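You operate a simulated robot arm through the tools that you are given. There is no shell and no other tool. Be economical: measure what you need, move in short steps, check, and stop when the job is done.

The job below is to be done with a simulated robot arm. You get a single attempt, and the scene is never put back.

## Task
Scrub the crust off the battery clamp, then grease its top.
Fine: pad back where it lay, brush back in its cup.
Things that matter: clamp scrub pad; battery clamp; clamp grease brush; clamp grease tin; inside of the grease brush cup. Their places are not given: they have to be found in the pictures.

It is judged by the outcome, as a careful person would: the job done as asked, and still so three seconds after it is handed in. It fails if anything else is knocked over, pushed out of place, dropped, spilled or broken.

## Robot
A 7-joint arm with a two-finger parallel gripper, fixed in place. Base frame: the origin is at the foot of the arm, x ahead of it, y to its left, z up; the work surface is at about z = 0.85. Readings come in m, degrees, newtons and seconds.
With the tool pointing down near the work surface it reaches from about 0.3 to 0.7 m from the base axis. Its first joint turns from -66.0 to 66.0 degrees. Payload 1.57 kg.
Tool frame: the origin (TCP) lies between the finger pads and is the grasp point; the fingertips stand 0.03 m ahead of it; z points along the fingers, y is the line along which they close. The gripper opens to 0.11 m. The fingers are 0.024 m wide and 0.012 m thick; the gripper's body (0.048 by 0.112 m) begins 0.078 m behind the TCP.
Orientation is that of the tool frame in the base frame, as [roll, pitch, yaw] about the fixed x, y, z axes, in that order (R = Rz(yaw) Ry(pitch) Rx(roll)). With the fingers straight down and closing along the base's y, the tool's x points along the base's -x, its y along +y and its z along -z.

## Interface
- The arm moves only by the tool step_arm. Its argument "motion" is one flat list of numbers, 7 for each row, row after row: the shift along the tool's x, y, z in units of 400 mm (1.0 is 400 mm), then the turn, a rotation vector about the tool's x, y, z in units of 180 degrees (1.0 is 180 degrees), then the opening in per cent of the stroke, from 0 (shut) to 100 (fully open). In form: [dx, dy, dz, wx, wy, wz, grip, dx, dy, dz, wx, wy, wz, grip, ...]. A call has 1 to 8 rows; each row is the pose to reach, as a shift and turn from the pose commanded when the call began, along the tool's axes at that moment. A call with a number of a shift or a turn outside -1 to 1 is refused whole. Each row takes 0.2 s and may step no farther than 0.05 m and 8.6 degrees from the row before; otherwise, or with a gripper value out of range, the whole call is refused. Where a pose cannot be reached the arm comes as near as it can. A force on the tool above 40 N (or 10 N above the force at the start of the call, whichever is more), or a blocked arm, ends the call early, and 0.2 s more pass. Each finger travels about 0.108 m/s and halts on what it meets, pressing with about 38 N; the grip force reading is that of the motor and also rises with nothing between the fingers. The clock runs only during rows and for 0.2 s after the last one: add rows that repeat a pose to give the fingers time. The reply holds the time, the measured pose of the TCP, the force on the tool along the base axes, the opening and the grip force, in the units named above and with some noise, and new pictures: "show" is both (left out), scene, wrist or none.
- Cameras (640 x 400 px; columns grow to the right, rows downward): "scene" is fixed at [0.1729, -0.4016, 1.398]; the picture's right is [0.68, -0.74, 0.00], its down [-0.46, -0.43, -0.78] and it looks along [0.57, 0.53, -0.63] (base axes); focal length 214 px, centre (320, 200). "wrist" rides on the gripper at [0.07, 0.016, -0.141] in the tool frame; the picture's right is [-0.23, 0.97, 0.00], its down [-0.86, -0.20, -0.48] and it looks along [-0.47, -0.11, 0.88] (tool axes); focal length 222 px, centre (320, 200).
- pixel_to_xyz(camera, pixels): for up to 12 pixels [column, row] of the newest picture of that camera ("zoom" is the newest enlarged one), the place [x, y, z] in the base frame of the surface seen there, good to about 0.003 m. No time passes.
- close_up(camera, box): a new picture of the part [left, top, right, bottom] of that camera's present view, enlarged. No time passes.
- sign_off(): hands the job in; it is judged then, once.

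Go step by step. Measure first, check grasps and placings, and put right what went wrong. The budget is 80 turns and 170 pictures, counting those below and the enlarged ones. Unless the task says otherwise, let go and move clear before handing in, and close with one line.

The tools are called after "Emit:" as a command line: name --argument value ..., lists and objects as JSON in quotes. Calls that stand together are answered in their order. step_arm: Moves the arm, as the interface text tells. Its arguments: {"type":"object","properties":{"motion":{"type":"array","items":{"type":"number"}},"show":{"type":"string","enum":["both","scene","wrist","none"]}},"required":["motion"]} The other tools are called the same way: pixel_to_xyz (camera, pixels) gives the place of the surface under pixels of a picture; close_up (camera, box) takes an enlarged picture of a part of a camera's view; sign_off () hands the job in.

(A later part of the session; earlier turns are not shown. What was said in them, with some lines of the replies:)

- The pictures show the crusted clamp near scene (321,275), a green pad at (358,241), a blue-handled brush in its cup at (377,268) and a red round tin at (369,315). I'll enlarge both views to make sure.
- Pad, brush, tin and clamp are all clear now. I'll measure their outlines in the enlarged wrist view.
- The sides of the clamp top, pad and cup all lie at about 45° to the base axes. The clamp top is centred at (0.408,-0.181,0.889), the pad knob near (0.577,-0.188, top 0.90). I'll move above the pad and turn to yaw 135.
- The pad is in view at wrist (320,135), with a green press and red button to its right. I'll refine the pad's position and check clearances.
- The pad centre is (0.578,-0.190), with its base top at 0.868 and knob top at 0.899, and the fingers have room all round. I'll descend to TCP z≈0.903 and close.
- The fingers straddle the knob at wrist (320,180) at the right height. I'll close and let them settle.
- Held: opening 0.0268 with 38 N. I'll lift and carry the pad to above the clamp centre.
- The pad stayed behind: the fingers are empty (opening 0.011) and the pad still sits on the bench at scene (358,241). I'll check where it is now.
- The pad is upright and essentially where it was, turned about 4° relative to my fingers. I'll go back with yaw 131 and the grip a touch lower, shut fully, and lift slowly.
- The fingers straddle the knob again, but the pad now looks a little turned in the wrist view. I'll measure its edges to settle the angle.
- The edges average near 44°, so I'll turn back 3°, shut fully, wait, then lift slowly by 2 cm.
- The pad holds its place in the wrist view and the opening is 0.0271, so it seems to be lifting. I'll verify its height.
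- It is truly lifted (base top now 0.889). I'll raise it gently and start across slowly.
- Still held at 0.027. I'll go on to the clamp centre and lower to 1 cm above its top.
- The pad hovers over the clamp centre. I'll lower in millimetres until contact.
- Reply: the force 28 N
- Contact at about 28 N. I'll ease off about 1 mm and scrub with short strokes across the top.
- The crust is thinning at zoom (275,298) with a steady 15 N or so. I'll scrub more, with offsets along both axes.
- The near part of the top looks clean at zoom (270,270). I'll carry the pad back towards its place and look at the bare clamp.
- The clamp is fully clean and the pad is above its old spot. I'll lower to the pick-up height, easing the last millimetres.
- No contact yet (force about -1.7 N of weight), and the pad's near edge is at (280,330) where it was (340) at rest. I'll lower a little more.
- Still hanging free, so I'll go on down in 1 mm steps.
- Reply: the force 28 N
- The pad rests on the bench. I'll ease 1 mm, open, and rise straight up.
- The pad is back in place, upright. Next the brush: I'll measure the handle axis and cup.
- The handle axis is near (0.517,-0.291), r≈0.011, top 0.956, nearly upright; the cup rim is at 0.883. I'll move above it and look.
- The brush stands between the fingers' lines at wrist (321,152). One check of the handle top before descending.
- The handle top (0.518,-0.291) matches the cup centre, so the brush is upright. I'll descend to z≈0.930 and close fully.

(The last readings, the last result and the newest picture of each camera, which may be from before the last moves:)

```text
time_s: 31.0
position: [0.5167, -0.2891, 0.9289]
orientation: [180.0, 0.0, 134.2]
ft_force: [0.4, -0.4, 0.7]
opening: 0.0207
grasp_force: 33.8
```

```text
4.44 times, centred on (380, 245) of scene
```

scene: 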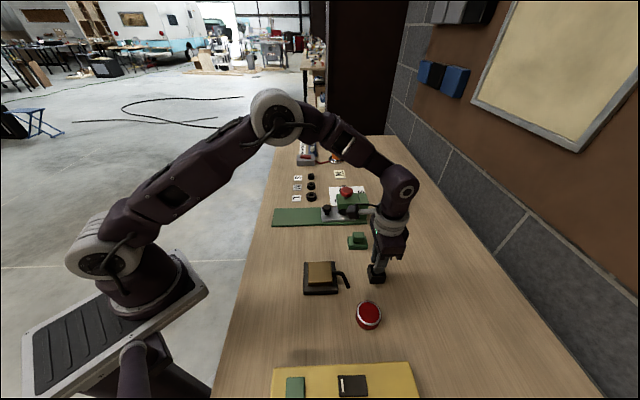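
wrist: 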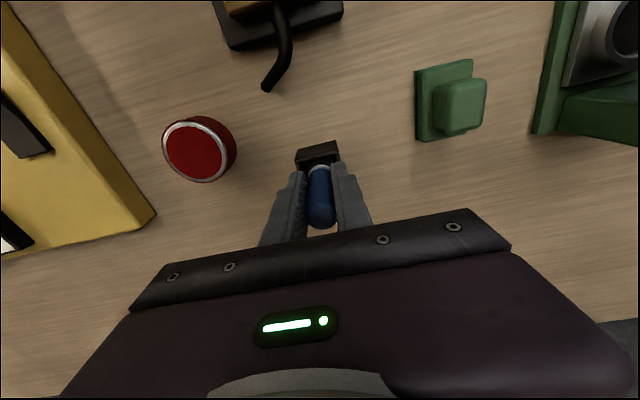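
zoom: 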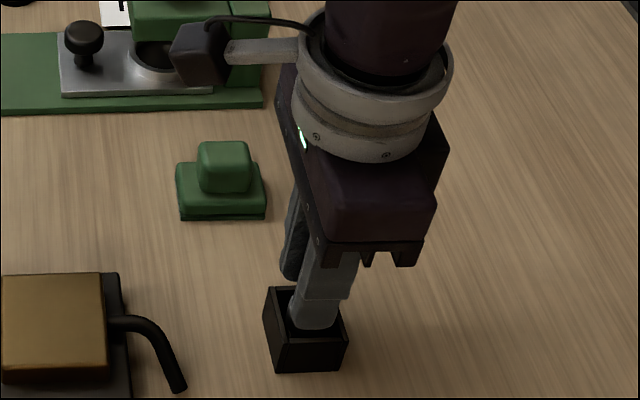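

The handle is gripped (0.0207, 34 N). I'll lift straight out slowly, 9 cm.

Emit:
step_arm --motion '[0, 0, -0.01, 0, 0, 0, 0, 0, 0, -0.03, 0, 0, 0, 0, 0, 0, -0.06, 0, 0, 0, 0, 0, 0, -0.09, 0, 0, 0, 0, 0, 0, -0.13, 0, 0, 0, 0, 0, 0, -0.17, 0, 0, 0, 0, 0, 0, -0.21, 0, 0, 0, 0, 0, 0, -0.225, 0, 0, 0, 0]'

Emit:
close_up --camera "scene" --box '[340, 200, 420, 290]'

Emit:
close_up --camera "wrist" --box '[200, 100, 400, 240]'

```text
time_s: 32.8
position: [0.5159, -0.2915, 1.0198]
orientation: [-179.9, 0.0, 134.0]
ft_force: [0.5, -1.0, -0.9]
opening: 0.0205
grasp_force: 34.2
```

scene: 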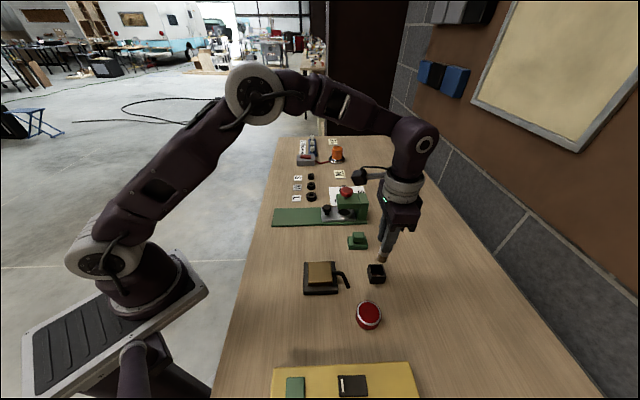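
wrist: 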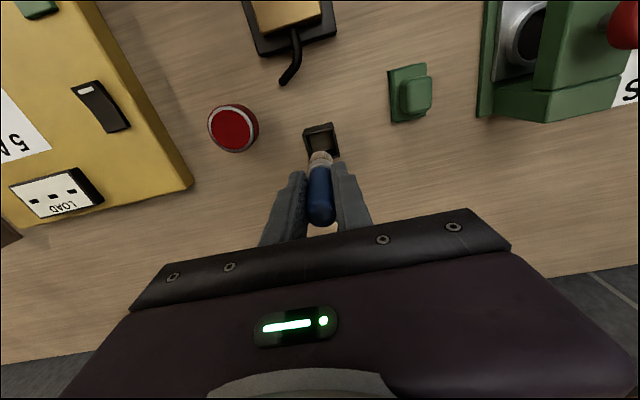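

```text
4.44 times, centred on (380, 245) of scene
```

zoom: 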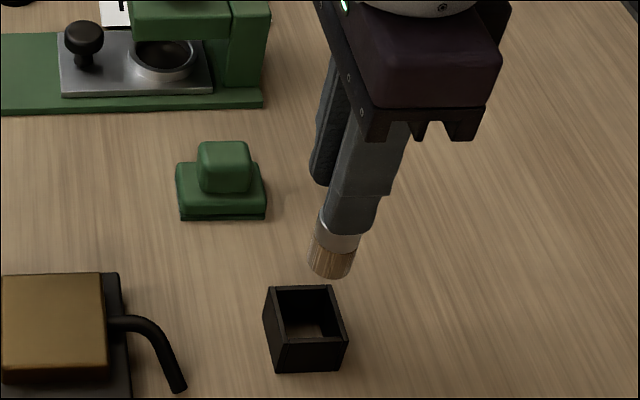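

```text
2.86 times, centred on (300, 170) of wrist
```

zoom: 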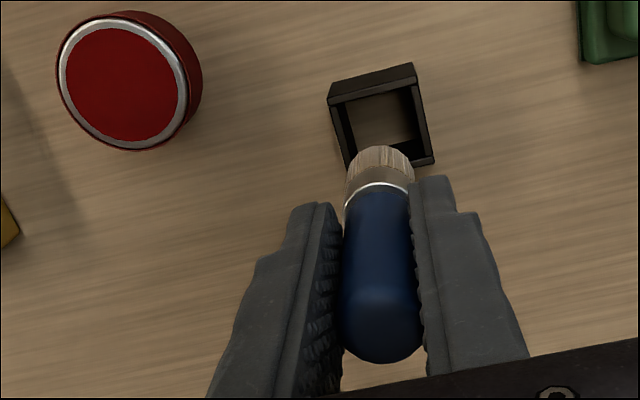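

The brush is out, with bristles at scene (382,261). I'll measure the bristle tip and the tin.

Emit:
pixel_to_xyz --camera "scene" --pixels '[[382, 260], [383, 256], [369, 312], [369, 303], [369, 322], [359, 312], [379, 314], [375, 272]]'

Emit:
pixel_to_xyz --camera "zoom" --pixels '[[125, 82], [60, 75], [186, 95], [130, 28], [125, 143], [100, 60], [150, 110], [380, 120]]'

Emit:
close_up --camera "scene" --box '[350, 295, 390, 335]'

```text
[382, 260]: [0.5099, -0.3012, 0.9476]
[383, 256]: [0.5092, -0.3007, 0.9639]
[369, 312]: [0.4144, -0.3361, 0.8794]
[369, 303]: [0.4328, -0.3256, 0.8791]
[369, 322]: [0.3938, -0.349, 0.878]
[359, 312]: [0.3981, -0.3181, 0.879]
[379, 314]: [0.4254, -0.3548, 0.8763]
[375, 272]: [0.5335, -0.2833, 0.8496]
```

```text
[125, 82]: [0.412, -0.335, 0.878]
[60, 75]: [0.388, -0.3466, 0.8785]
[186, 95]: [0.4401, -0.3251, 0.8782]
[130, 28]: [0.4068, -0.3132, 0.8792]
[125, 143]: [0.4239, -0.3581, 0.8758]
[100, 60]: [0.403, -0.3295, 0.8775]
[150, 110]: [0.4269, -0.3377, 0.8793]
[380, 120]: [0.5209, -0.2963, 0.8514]
```

```text
10.00 times, centred on (370, 315) of scene
```

zoom: 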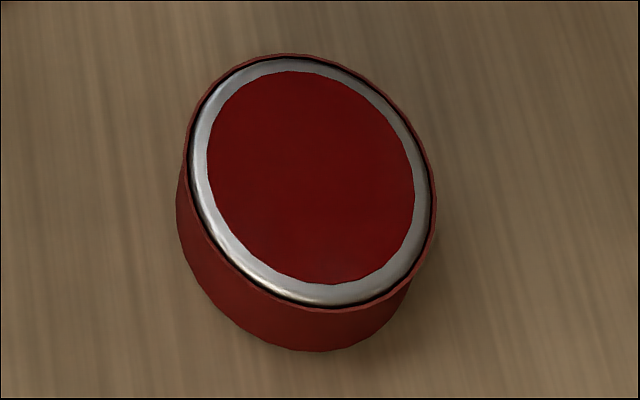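

The red disc inside the metal rim is flush grease at z≈0.878, centre (0.413,-0.336). The bristle tip is about 0.076 below the TCP. I'll move over the tin and stop 2 cm above it.

Emit:
step_arm --motion '[0.015, -0.04, 0, 0, 0, 0, 0, 0.035, -0.095, 0, 0, 0, 0, 0, 0.06, -0.16, 0, 0, 0, 0, 0, 0.085, -0.225, 0, 0, 0, 0, 0, 0.0988, -0.266, 0, 0, 0, 0, 0, 0.0988, -0.266, 0.05, 0, 0, 0, 0, 0.0988, -0.266, 0.1, 0, 0, 0, 0, 0.0988, -0.266, 0.115, 0, 0, 0, 0]'

Emit:
close_up --camera "scene" --box '[330, 255, 410, 345]'

Emit:
close_up --camera "wrist" --box '[240, 80, 400, 220]'

```text
time_s: 34.6
position: [0.4134, -0.3384, 0.9735]
orientation: [180.0, 0.0, 134.2]
ft_force: [0.4, -0.7, -1.1]
opening: 0.021
grasp_force: 34.5
```

scene: 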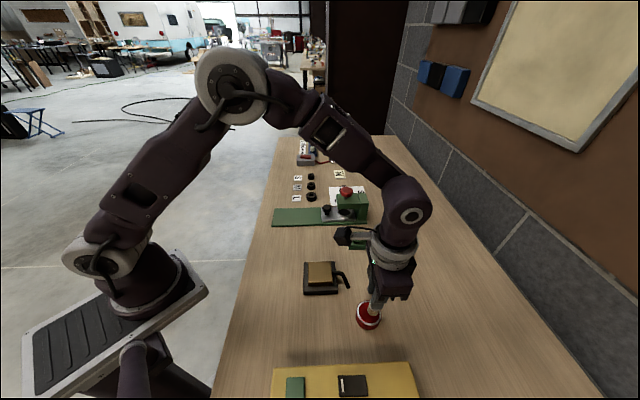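
wrist: 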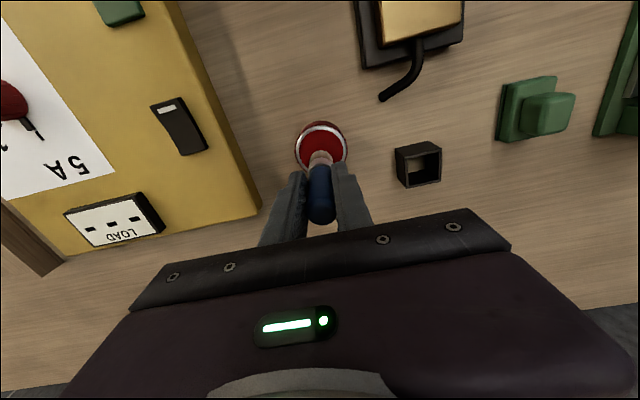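

```text
4.44 times, centred on (370, 300) of scene
```

zoom: 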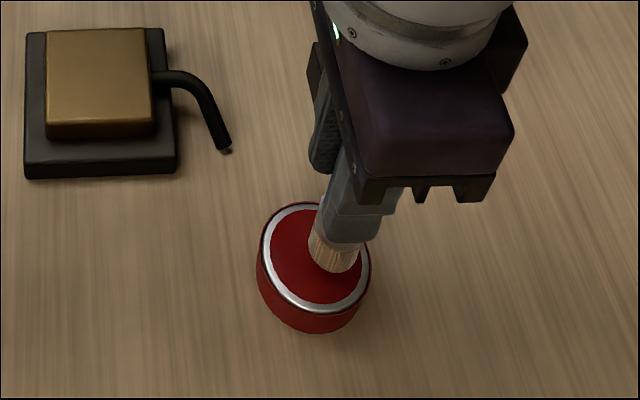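

```text
2.86 times, centred on (320, 150) of wrist
```

zoom: 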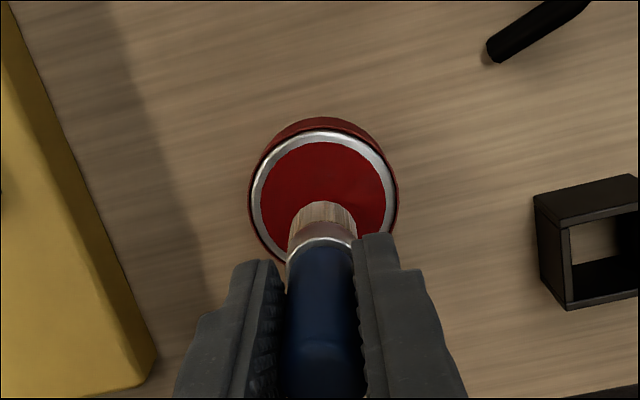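

The bristles are above the grease. I'll lower in small steps to about the surface.

Emit:
step_arm --motion '[0, 0, 0.02, 0, 0, 0, 0, 0, 0, 0.0375, 0, 0, 0, 0, 0, 0, 0.0425, 0, 0, 0, 0, 0, 0, 0.045, 0, 0, 0, 0, 0, 0, 0.0475, 0, 0, 0, 0, 0, 0, 0.0475, 0, 0, 0, 0]' --show "none"

Emit:
close_up --camera "scene" --box '[330, 265, 410, 335]'

```text
time_s: 36.0
position: [0.4126, -0.3382, 0.9563]
orientation: [-179.9, 0.2, 134.0]
ft_force: [0.7, -3.5, 23.3]
opening: 0.0209
grasp_force: 33.9
```

```text
5.71 times, centred on (370, 300) of scene
```

zoom: 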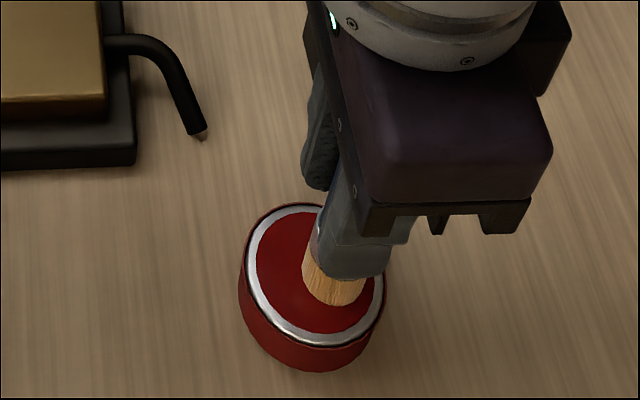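

The brush is in contact with the grease at about 23 N. I'll raise it and see whether the bristles carry grease.

Emit:
step_arm --motion '[0, 0, 0, 0, 0, 0, 0, 0, 0, -0.02, 0, 0, 0, 0, 0, 0, -0.06, 0, 0, 0, 0, 0, 0, -0.1, 0, 0, 0, 0, 0, 0, -0.12, 0, 0, 0, 0]'

Emit:
close_up --camera "scene" --box '[340, 255, 410, 325]'

Emit:
close_up --camera "wrist" --box '[260, 100, 380, 220]'

```text
time_s: 37.2
position: [0.4143, -0.3372, 1.0023]
orientation: [-180.0, 0.0, 134.0]
ft_force: [0.1, -0.1, -0.2]
opening: 0.0211
grasp_force: 34.3
```

scene: 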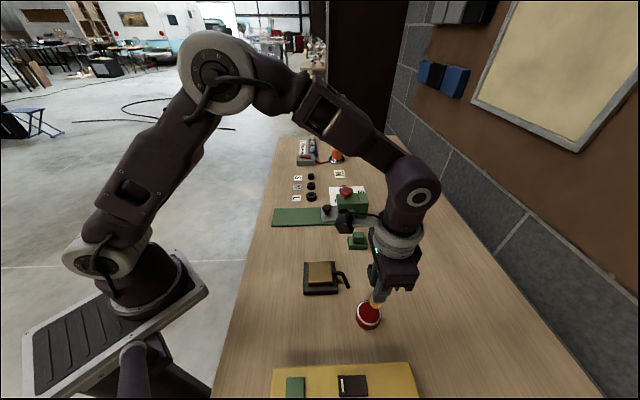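
wrist: 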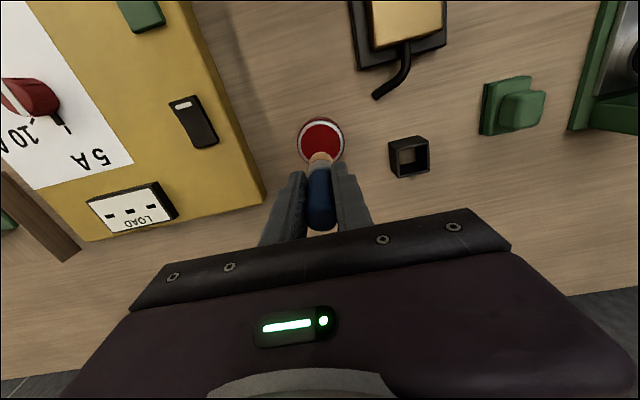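

```text
5.71 times, centred on (375, 290) of scene
```

zoom: 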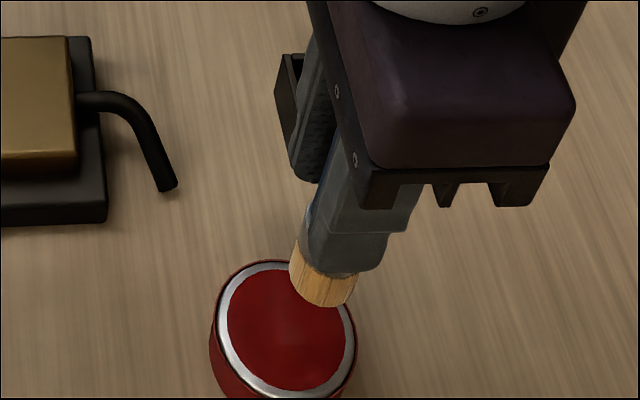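

```text
3.33 times, centred on (320, 160) of wrist
```

zoom: 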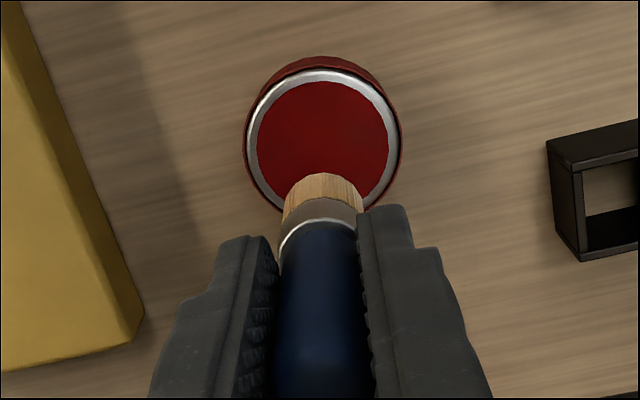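

The bristles have turned from grey-beige to amber, so they are loaded. I'll carry the brush over the clamp centre and stop 1 cm above.

Emit:
step_arm --motion '[0.035, 0.032, 0, 0, 0, 0, 0, 0.09, 0.081, 0, 0, 0, 0, 0, 0.145, 0.131, 0, 0, 0, 0, 0, 0.2, 0.18, 0, 0, 0, 0, 0, 0.255, 0.23, 0, 0, 0, 0, 0, 0.291, 0.262, 0, 0, 0, 0, 0, 0.291, 0.262, 0.04, 0, 0, 0, 0, 0.291, 0.262, 0.0625, 0, 0, 0, 0]'

Emit:
close_up --camera "scene" --box '[285, 220, 365, 300]'

```text
time_s: 39.0
position: [0.4083, -0.1797, 0.9782]
orientation: [-180.0, 0.0, 134.2]
ft_force: [0.7, -0.4, 0.1]
opening: 0.021
grasp_force: 33.8
```

scene: 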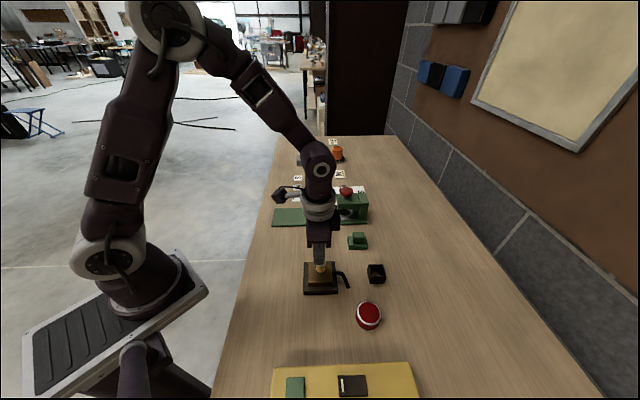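
wrist: 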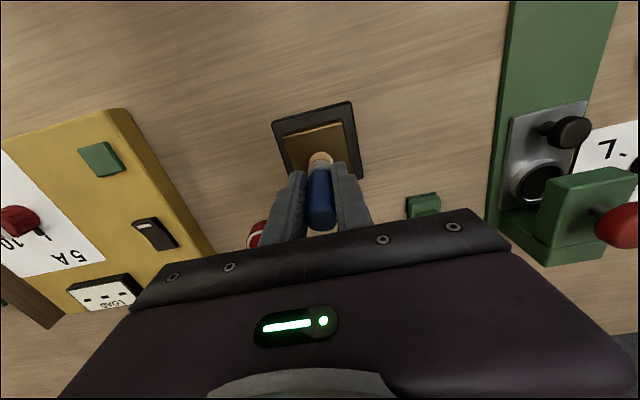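

```text
5.00 times, centred on (325, 260) of scene
```

zoom: 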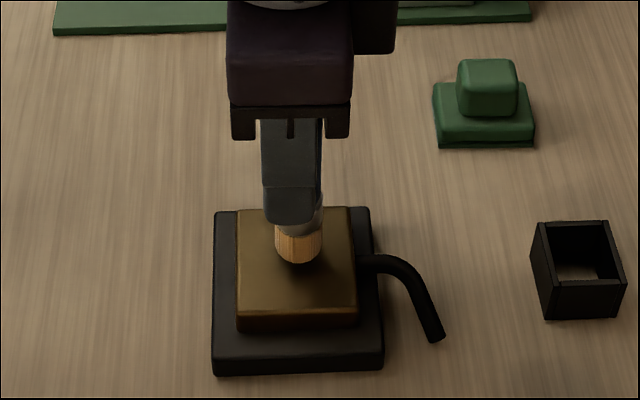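

The brush is centred over the clean top. I'll lower it to light contact.

Emit:
step_arm --motion '[0, 0, 0.0125, 0, 0, 0, 0, 0, 0, 0.0175, 0, 0, 0, 0, 0, 0, 0.02, 0, 0, 0, 0, 0, 0, 0.0225, 0, 0, 0, 0, 0, 0, 0.0225, 0, 0, 0, 0]' --show "none"

```text
time_s: 40.2
position: [0.4082, -0.181, 0.9694]
orientation: [180.0, 0.0, 134.0]
ft_force: [0.7, 0.4, -0.8]
opening: 0.0208
grasp_force: 34.3
```

No contact yet at 0.969, so I'll go on down in half-millimetre steps.

Emit:
step_arm --motion '[0, 0, 0.0015, 0, 0, 0, 0, 0, 0, 0.003, 0, 0, 0, 0, 0, 0, 0.003, 0, 0, 0, 0]' --show "none"

Emit:
step_arm --motion '[0, 0, 0.0015, 0, 0, 0, 0, 0, 0, 0.002, 0, 0, 0, 0, 0, 0, 0.002, 0, 0, 0, 0]' --show "none"

```text
time_s: 41.0
position: [0.408, -0.1817, 0.9679]
orientation: [-179.9, -0.1, 134.0]
ft_force: [0.1, -0.1, 0.0]
opening: 0.0212
grasp_force: 34.1
```

```text
time_s: 41.8
position: [0.4084, -0.1811, 0.9678]
orientation: [-180.0, 0.1, 134.1]
ft_force: [0.2, -0.7, 11.8]
opening: 0.0209
grasp_force: 34.5
```

Contact at 12 N. I'll paint in a raster over the top, staying within its edges.

Emit:
step_arm --motion '[-0.025, -0.025, 0, 0, 0, 0, 0, -0.045, -0.045, 0, 0, 0, 0, 0, 0, -0.045, 0, 0, 0, 0, 0, 0.045, -0.045, 0, 0, 0, 0, 0, 0.045, -0.02, 0, 0, 0, 0, 0, 0, -0.02, 0, 0, 0, 0, 0, -0.045, -0.02, 0, 0, 0, 0, 0, -0.045, 0, 0, 0, 0, 0, 0]' --show "wrist"

Emit:
close_up --camera "scene" --box '[285, 220, 365, 300]'

```text
time_s: 43.6
position: [0.4203, -0.194, 0.9677]
orientation: [180.0, 0.0, 134.0]
ft_force: [-0.9, -2.1, 3.6]
opening: 0.0208
grasp_force: 34.4
```

wrist: 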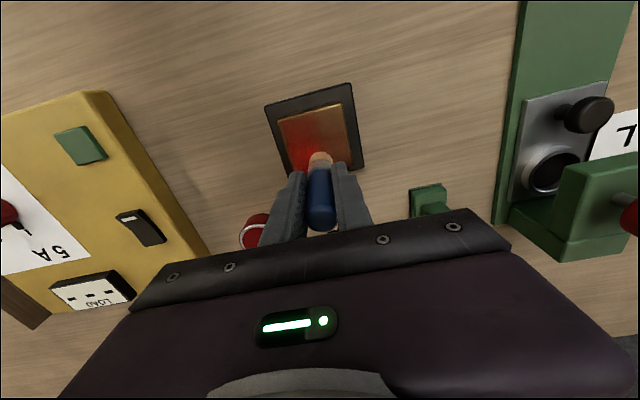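

```text
5.00 times, centred on (325, 260) of scene
```

zoom: 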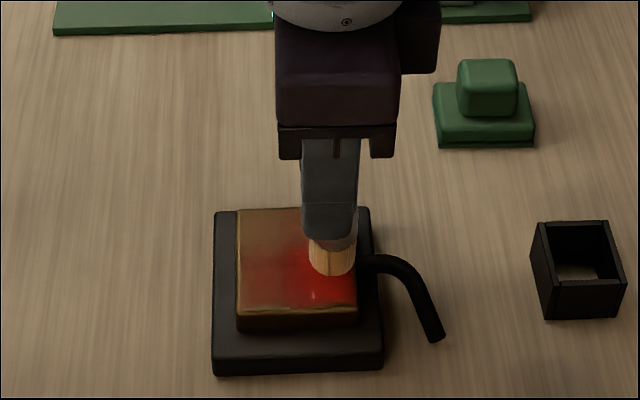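

Red grease is going down well on the near right side; the contact has lightened to 3.6 N. I'll press a hair more and paint the remaining half.

Emit:
step_arm --motion '[0.045, 0.005, 0.001, 0, 0, 0, 0, 0.09, 0.005, 0.001, 0, 0, 0, 0, 0.09, 0.025, 0.001, 0, 0, 0, 0, 0.045, 0.025, 0.001, 0, 0, 0, 0, 0, 0.025, 0.001, 0, 0, 0, 0, 0, 0.045, 0.001, 0, 0, 0, 0, 0.045, 0.045, 0.001, 0, 0, 0, 0, 0.09, 0.045, 0.001, 0, 0, 0, 0]' --show "wrist"

Emit:
close_up --camera "scene" --box '[285, 220, 365, 300]'

```text
time_s: 45.4
position: [0.4079, -0.1543, 0.9675]
orientation: [-180.0, -0.1, 134.1]
ft_force: [0.0, -0.5, 0.6]
opening: 0.0207
grasp_force: 34.8
```

wrist: 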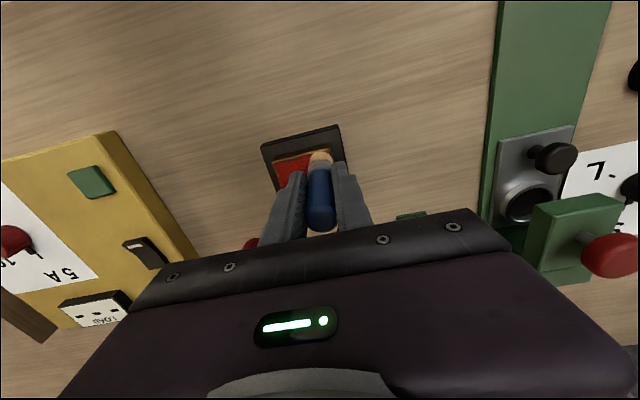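

```text
5.00 times, centred on (325, 260) of scene
```

zoom: 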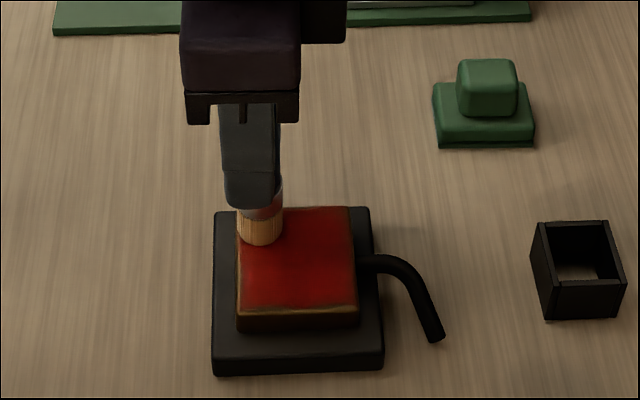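

Nearly the whole top is red now. I'll run one perimeter pass to even out the edges, then lift.

Emit:
step_arm --motion '[0.005, -0.04, 0.0015, 0, 0, 0, 0, 0.005, -0.09, 0.0015, 0, 0, 0, 0, -0.045, -0.095, 0.0015, 0, 0, 0, 0, -0.09, -0.09, 0.0015, 0, 0, 0, 0, -0.093, -0.045, 0.0015, 0, 0, 0, 0, -0.09, 0, 0.0015, 0, 0, 0, 0, -0.045, 0.003, 0.0015, 0, 0, 0, 0, 0, 0, 0.0015, 0, 0, 0, 0]' --show "none"

Emit:
step_arm --motion '[0, 0, -0.02, 0, 0, 0, 0, 0, 0, -0.06, 0, 0, 0, 0, 0, 0, -0.1, 0, 0, 0, 0, 0, 0, -0.13, 0, 0, 0, 0]'

Emit:
close_up --camera "scene" --box '[285, 220, 365, 300]'

Emit:
close_up --camera "wrist" --box '[240, 90, 400, 220]'

```text
time_s: 47.2
position: [0.4086, -0.1562, 0.9664]
orientation: [180.0, 0.1, 134.0]
ft_force: [4.5, -3.6, 15.8]
opening: 0.0208
grasp_force: 33.9
```

```text
time_s: 48.2
position: [0.4088, -0.1553, 1.0179]
orientation: [-180.0, 0.0, 134.1]
ft_force: [-0.6, 1.5, 0.0]
opening: 0.021
grasp_force: 34.0
```

scene: 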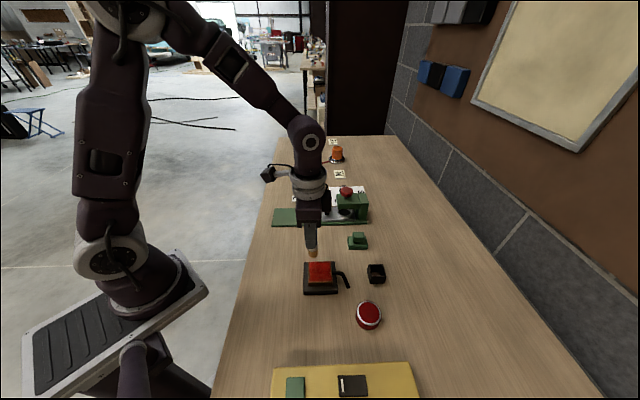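
wrist: 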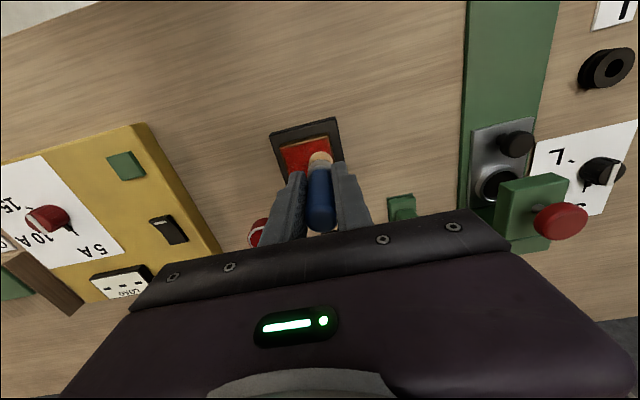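

```text
5.00 times, centred on (325, 260) of scene
```

zoom: 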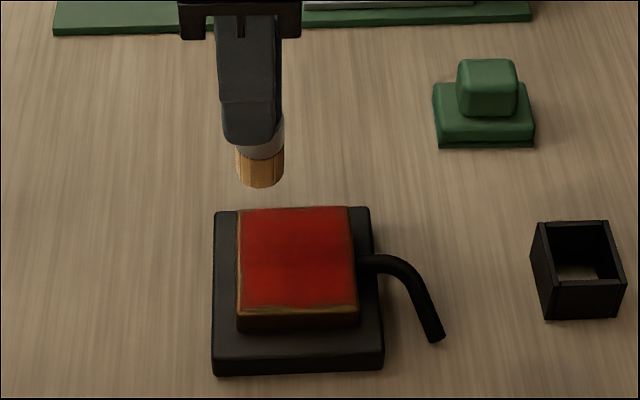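

```text
3.08 times, centred on (320, 155) of wrist
```

zoom: 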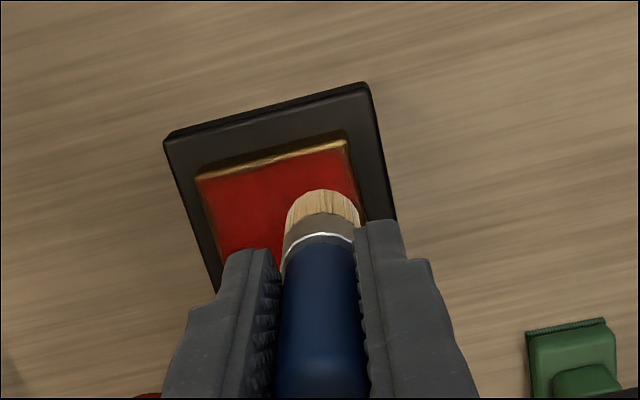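

The whole top is greased evenly. I'll carry the brush back above its cup, retracing the commanded shifts.

Emit:
step_arm --motion '[-0.04, -0.0038, 0, 0, 0, 0, 0, -0.105, -0.0099, 0, 0, 0, 0, 0, -0.175, -0.0165, 0, 0, 0, 0, 0, -0.245, -0.0231, 0, 0, 0, 0, 0, -0.315, -0.0297, 0, 0, 0, 0, 0, -0.385, -0.0363, 0, 0, 0, 0, 0, -0.4348, -0.041, 0, 0, 0, 0, 0, -0.4348, -0.041, 0, 0, 0, 0, 0]'

Emit:
close_up --camera "wrist" --box '[260, 100, 380, 220]'

Emit:
close_up --camera "scene" --box '[340, 220, 420, 300]'

```text
time_s: 50.0
position: [0.5173, -0.291, 1.0173]
orientation: [180.0, 0.0, 134.0]
ft_force: [0.0, -0.6, -1.3]
opening: 0.0208
grasp_force: 33.8
```

scene: 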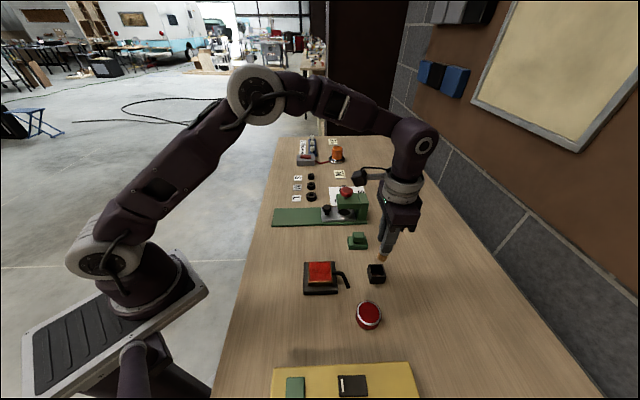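
wrist: 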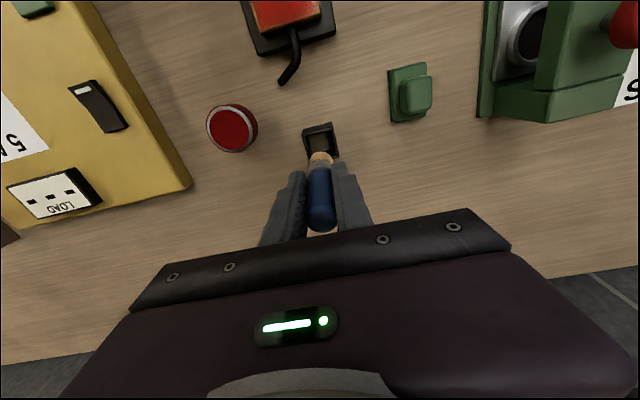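

```text
3.33 times, centred on (320, 160) of wrist
```

zoom: 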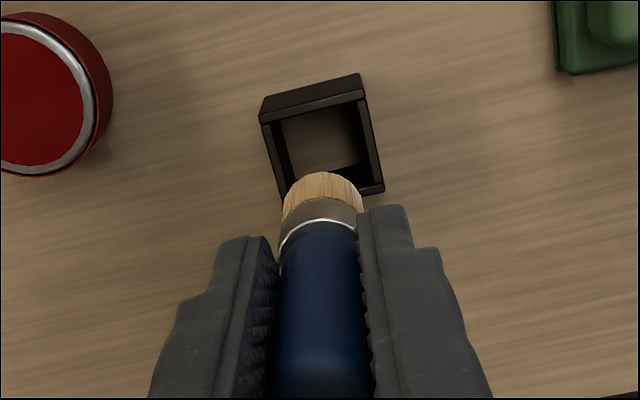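

```text
5.00 times, centred on (380, 260) of scene
```

zoom: 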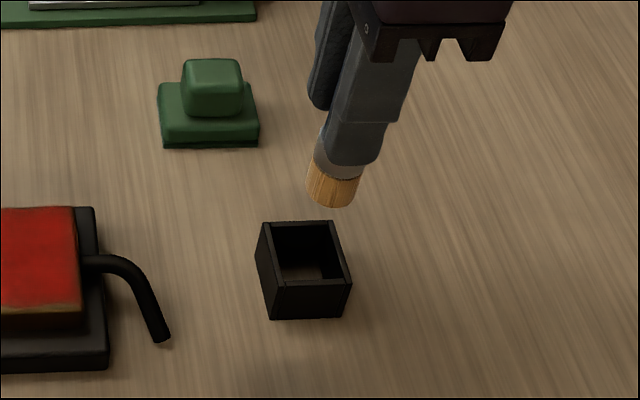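

The view matches that from the lift-out: the cup opening at (322,140) sits directly in line. I'll lower in gently, watching for force.

Emit:
step_arm --motion '[0, 0, 0.05, 0, 0, 0, 0, 0, 0, 0.1, 0, 0, 0, 0, 0, 0, 0.125, 0, 0, 0, 0, 0, 0, 0.15, 0, 0, 0, 0, 0, 0, 0.175, 0, 0, 0, 0, 0, 0, 0.2, 0, 0, 0, 0, 0, 0, 0.212, 0, 0, 0, 0, 0, 0, 0.212, 0, 0, 0, 0]' --show "wrist"

Emit:
close_up --camera "scene" --box '[340, 220, 420, 300]'

```text
time_s: 51.8
position: [0.5178, -0.2917, 0.934]
orientation: [179.9, 0.0, 134.1]
ft_force: [0.7, 0.0, -0.3]
opening: 0.0208
grasp_force: 34.1
```

wrist: 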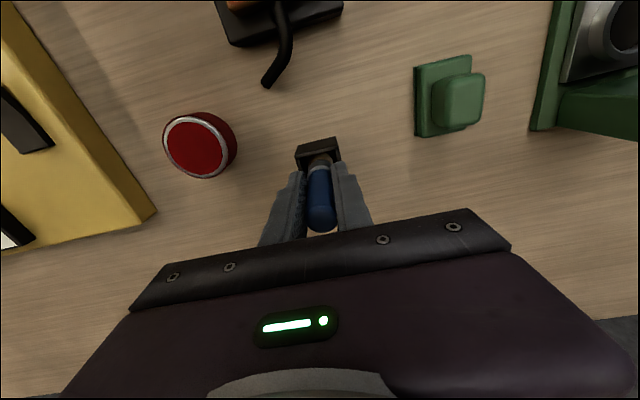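

```text
5.00 times, centred on (380, 260) of scene
```

zoom: 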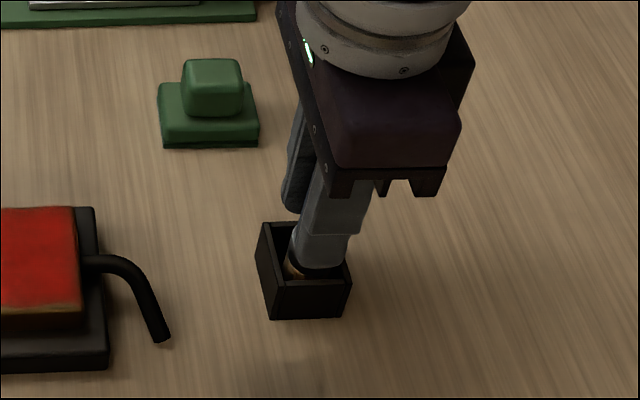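

The brush is in the cup with no force, at 0.934. I'll lower the last 4 mm until it just seats.

Emit:
step_arm --motion '[0, 0, 0.004, 0, 0, 0, 0, 0, 0, 0.0075, 0, 0, 0, 0, 0, 0, 0.0095, 0, 0, 0, 0, 0, 0, 0.0095, 0, 0, 0, 0]' --show "none"

```text
time_s: 52.8
position: [0.5168, -0.2905, 0.9307]
orientation: [179.9, 0.0, 134.2]
ft_force: [0.0, 0.0, -0.5]
opening: 0.0209
grasp_force: 34.5
```

Emit:
step_arm --motion '[0, 0, 0.0025, 0, 0, 0, 0, 0, 0, 0.004, 0, 0, 0, 0, 0, 0, 0.004, 0, 0, 0, 0]' --show "none"

```text
time_s: 53.6
position: [0.5164, -0.2899, 0.9279]
orientation: [-180.0, 0.0, 134.1]
ft_force: [-0.9, 0.4, -1.0]
opening: 0.0206
grasp_force: 33.7
```

Still just free at 0.928; one more small step.

Emit:
step_arm --motion '[0, 0, 0.0025, 0, 0, 0, 0, 0, 0, 0.0025, 0, 0, 0, 0]' --show "none"

Emit:
step_arm --motion '[0, 0, 0.0025, 0, 0, 0, 0, 0, 0, 0.0025, 0, 0, 0, 0]' --show "none"

```text
time_s: 54.2
position: [0.5175, -0.291, 0.9266]
orientation: [-180.0, 0.0, 134.1]
ft_force: [-0.6, 0.7, 0.0]
opening: 0.0206
grasp_force: 34.4
```

```text
time_s: 54.8
position: [0.5172, -0.2902, 0.9259]
orientation: [180.0, 0.1, 134.1]
ft_force: [-0.8, 0.8, 2.4]
opening: 0.0208
grasp_force: 34.1
```

Light contact (2.4 N): the brush is seated. I'll open and rise straight up.

Emit:
step_arm --motion '[0, 0, 0, 0, 0, 0, 20, 0, 0, 0, 0, 0, 0, 35, 0, 0, 0, 0, 0, 0, 50, 0, 0, 0, 0, 0, 0, 50, 0, 0, -0.05, 0, 0, 0, 50, 0, 0, -0.15, 0, 0, 0, 50, 0, 0, -0.26, 0, 0, 0, 50, 0, 0, -0.37, 0, 0, 0, 50]'

Emit:
close_up --camera "scene" --box '[280, 220, 420, 340]'

Emit:
close_up --camera "wrist" --box '[200, 80, 440, 230]'

```text
time_s: 56.6
position: [0.5174, -0.2924, 1.0739]
orientation: [179.9, 0.0, 134.2]
ft_force: [0.6, -0.3, 0.0]
opening: 0.0552
grasp_force: 0.1
```

scene: 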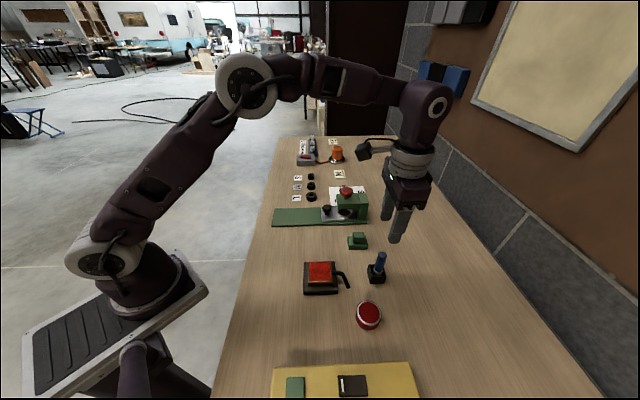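
wrist: 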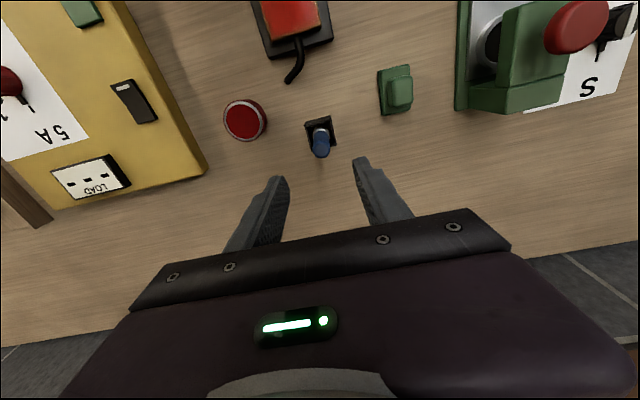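

```text
3.33 times, centred on (350, 280) of scene
```

zoom: 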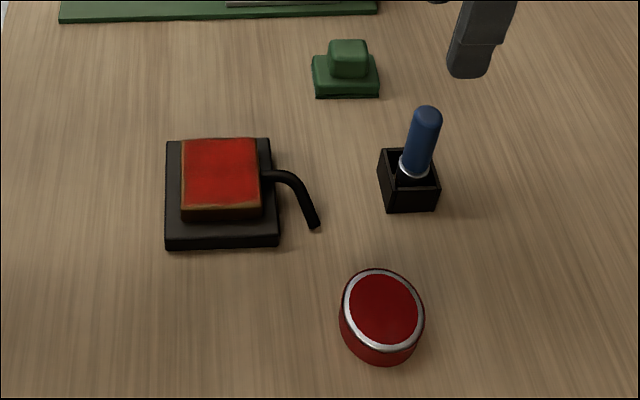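

```text
2.67 times, centred on (320, 155) of wrist
```

zoom: 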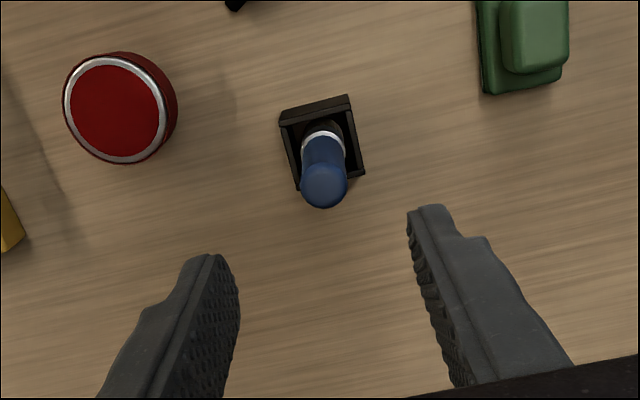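

The enlarged scene picture shows the top greased red, with the pad, tin, cup and brush at the same pixels as at the start. The gripper is open and clear, so I'm handing in.

Emit:
sign_off

```text
The job is handed in.
```

The clamp is scrubbed clean and its top is greased, the pad is back where it lay, and the brush stands upright in its cup. The first grip on the pad slipped, so I gripped it again; nothing else was disturbed.
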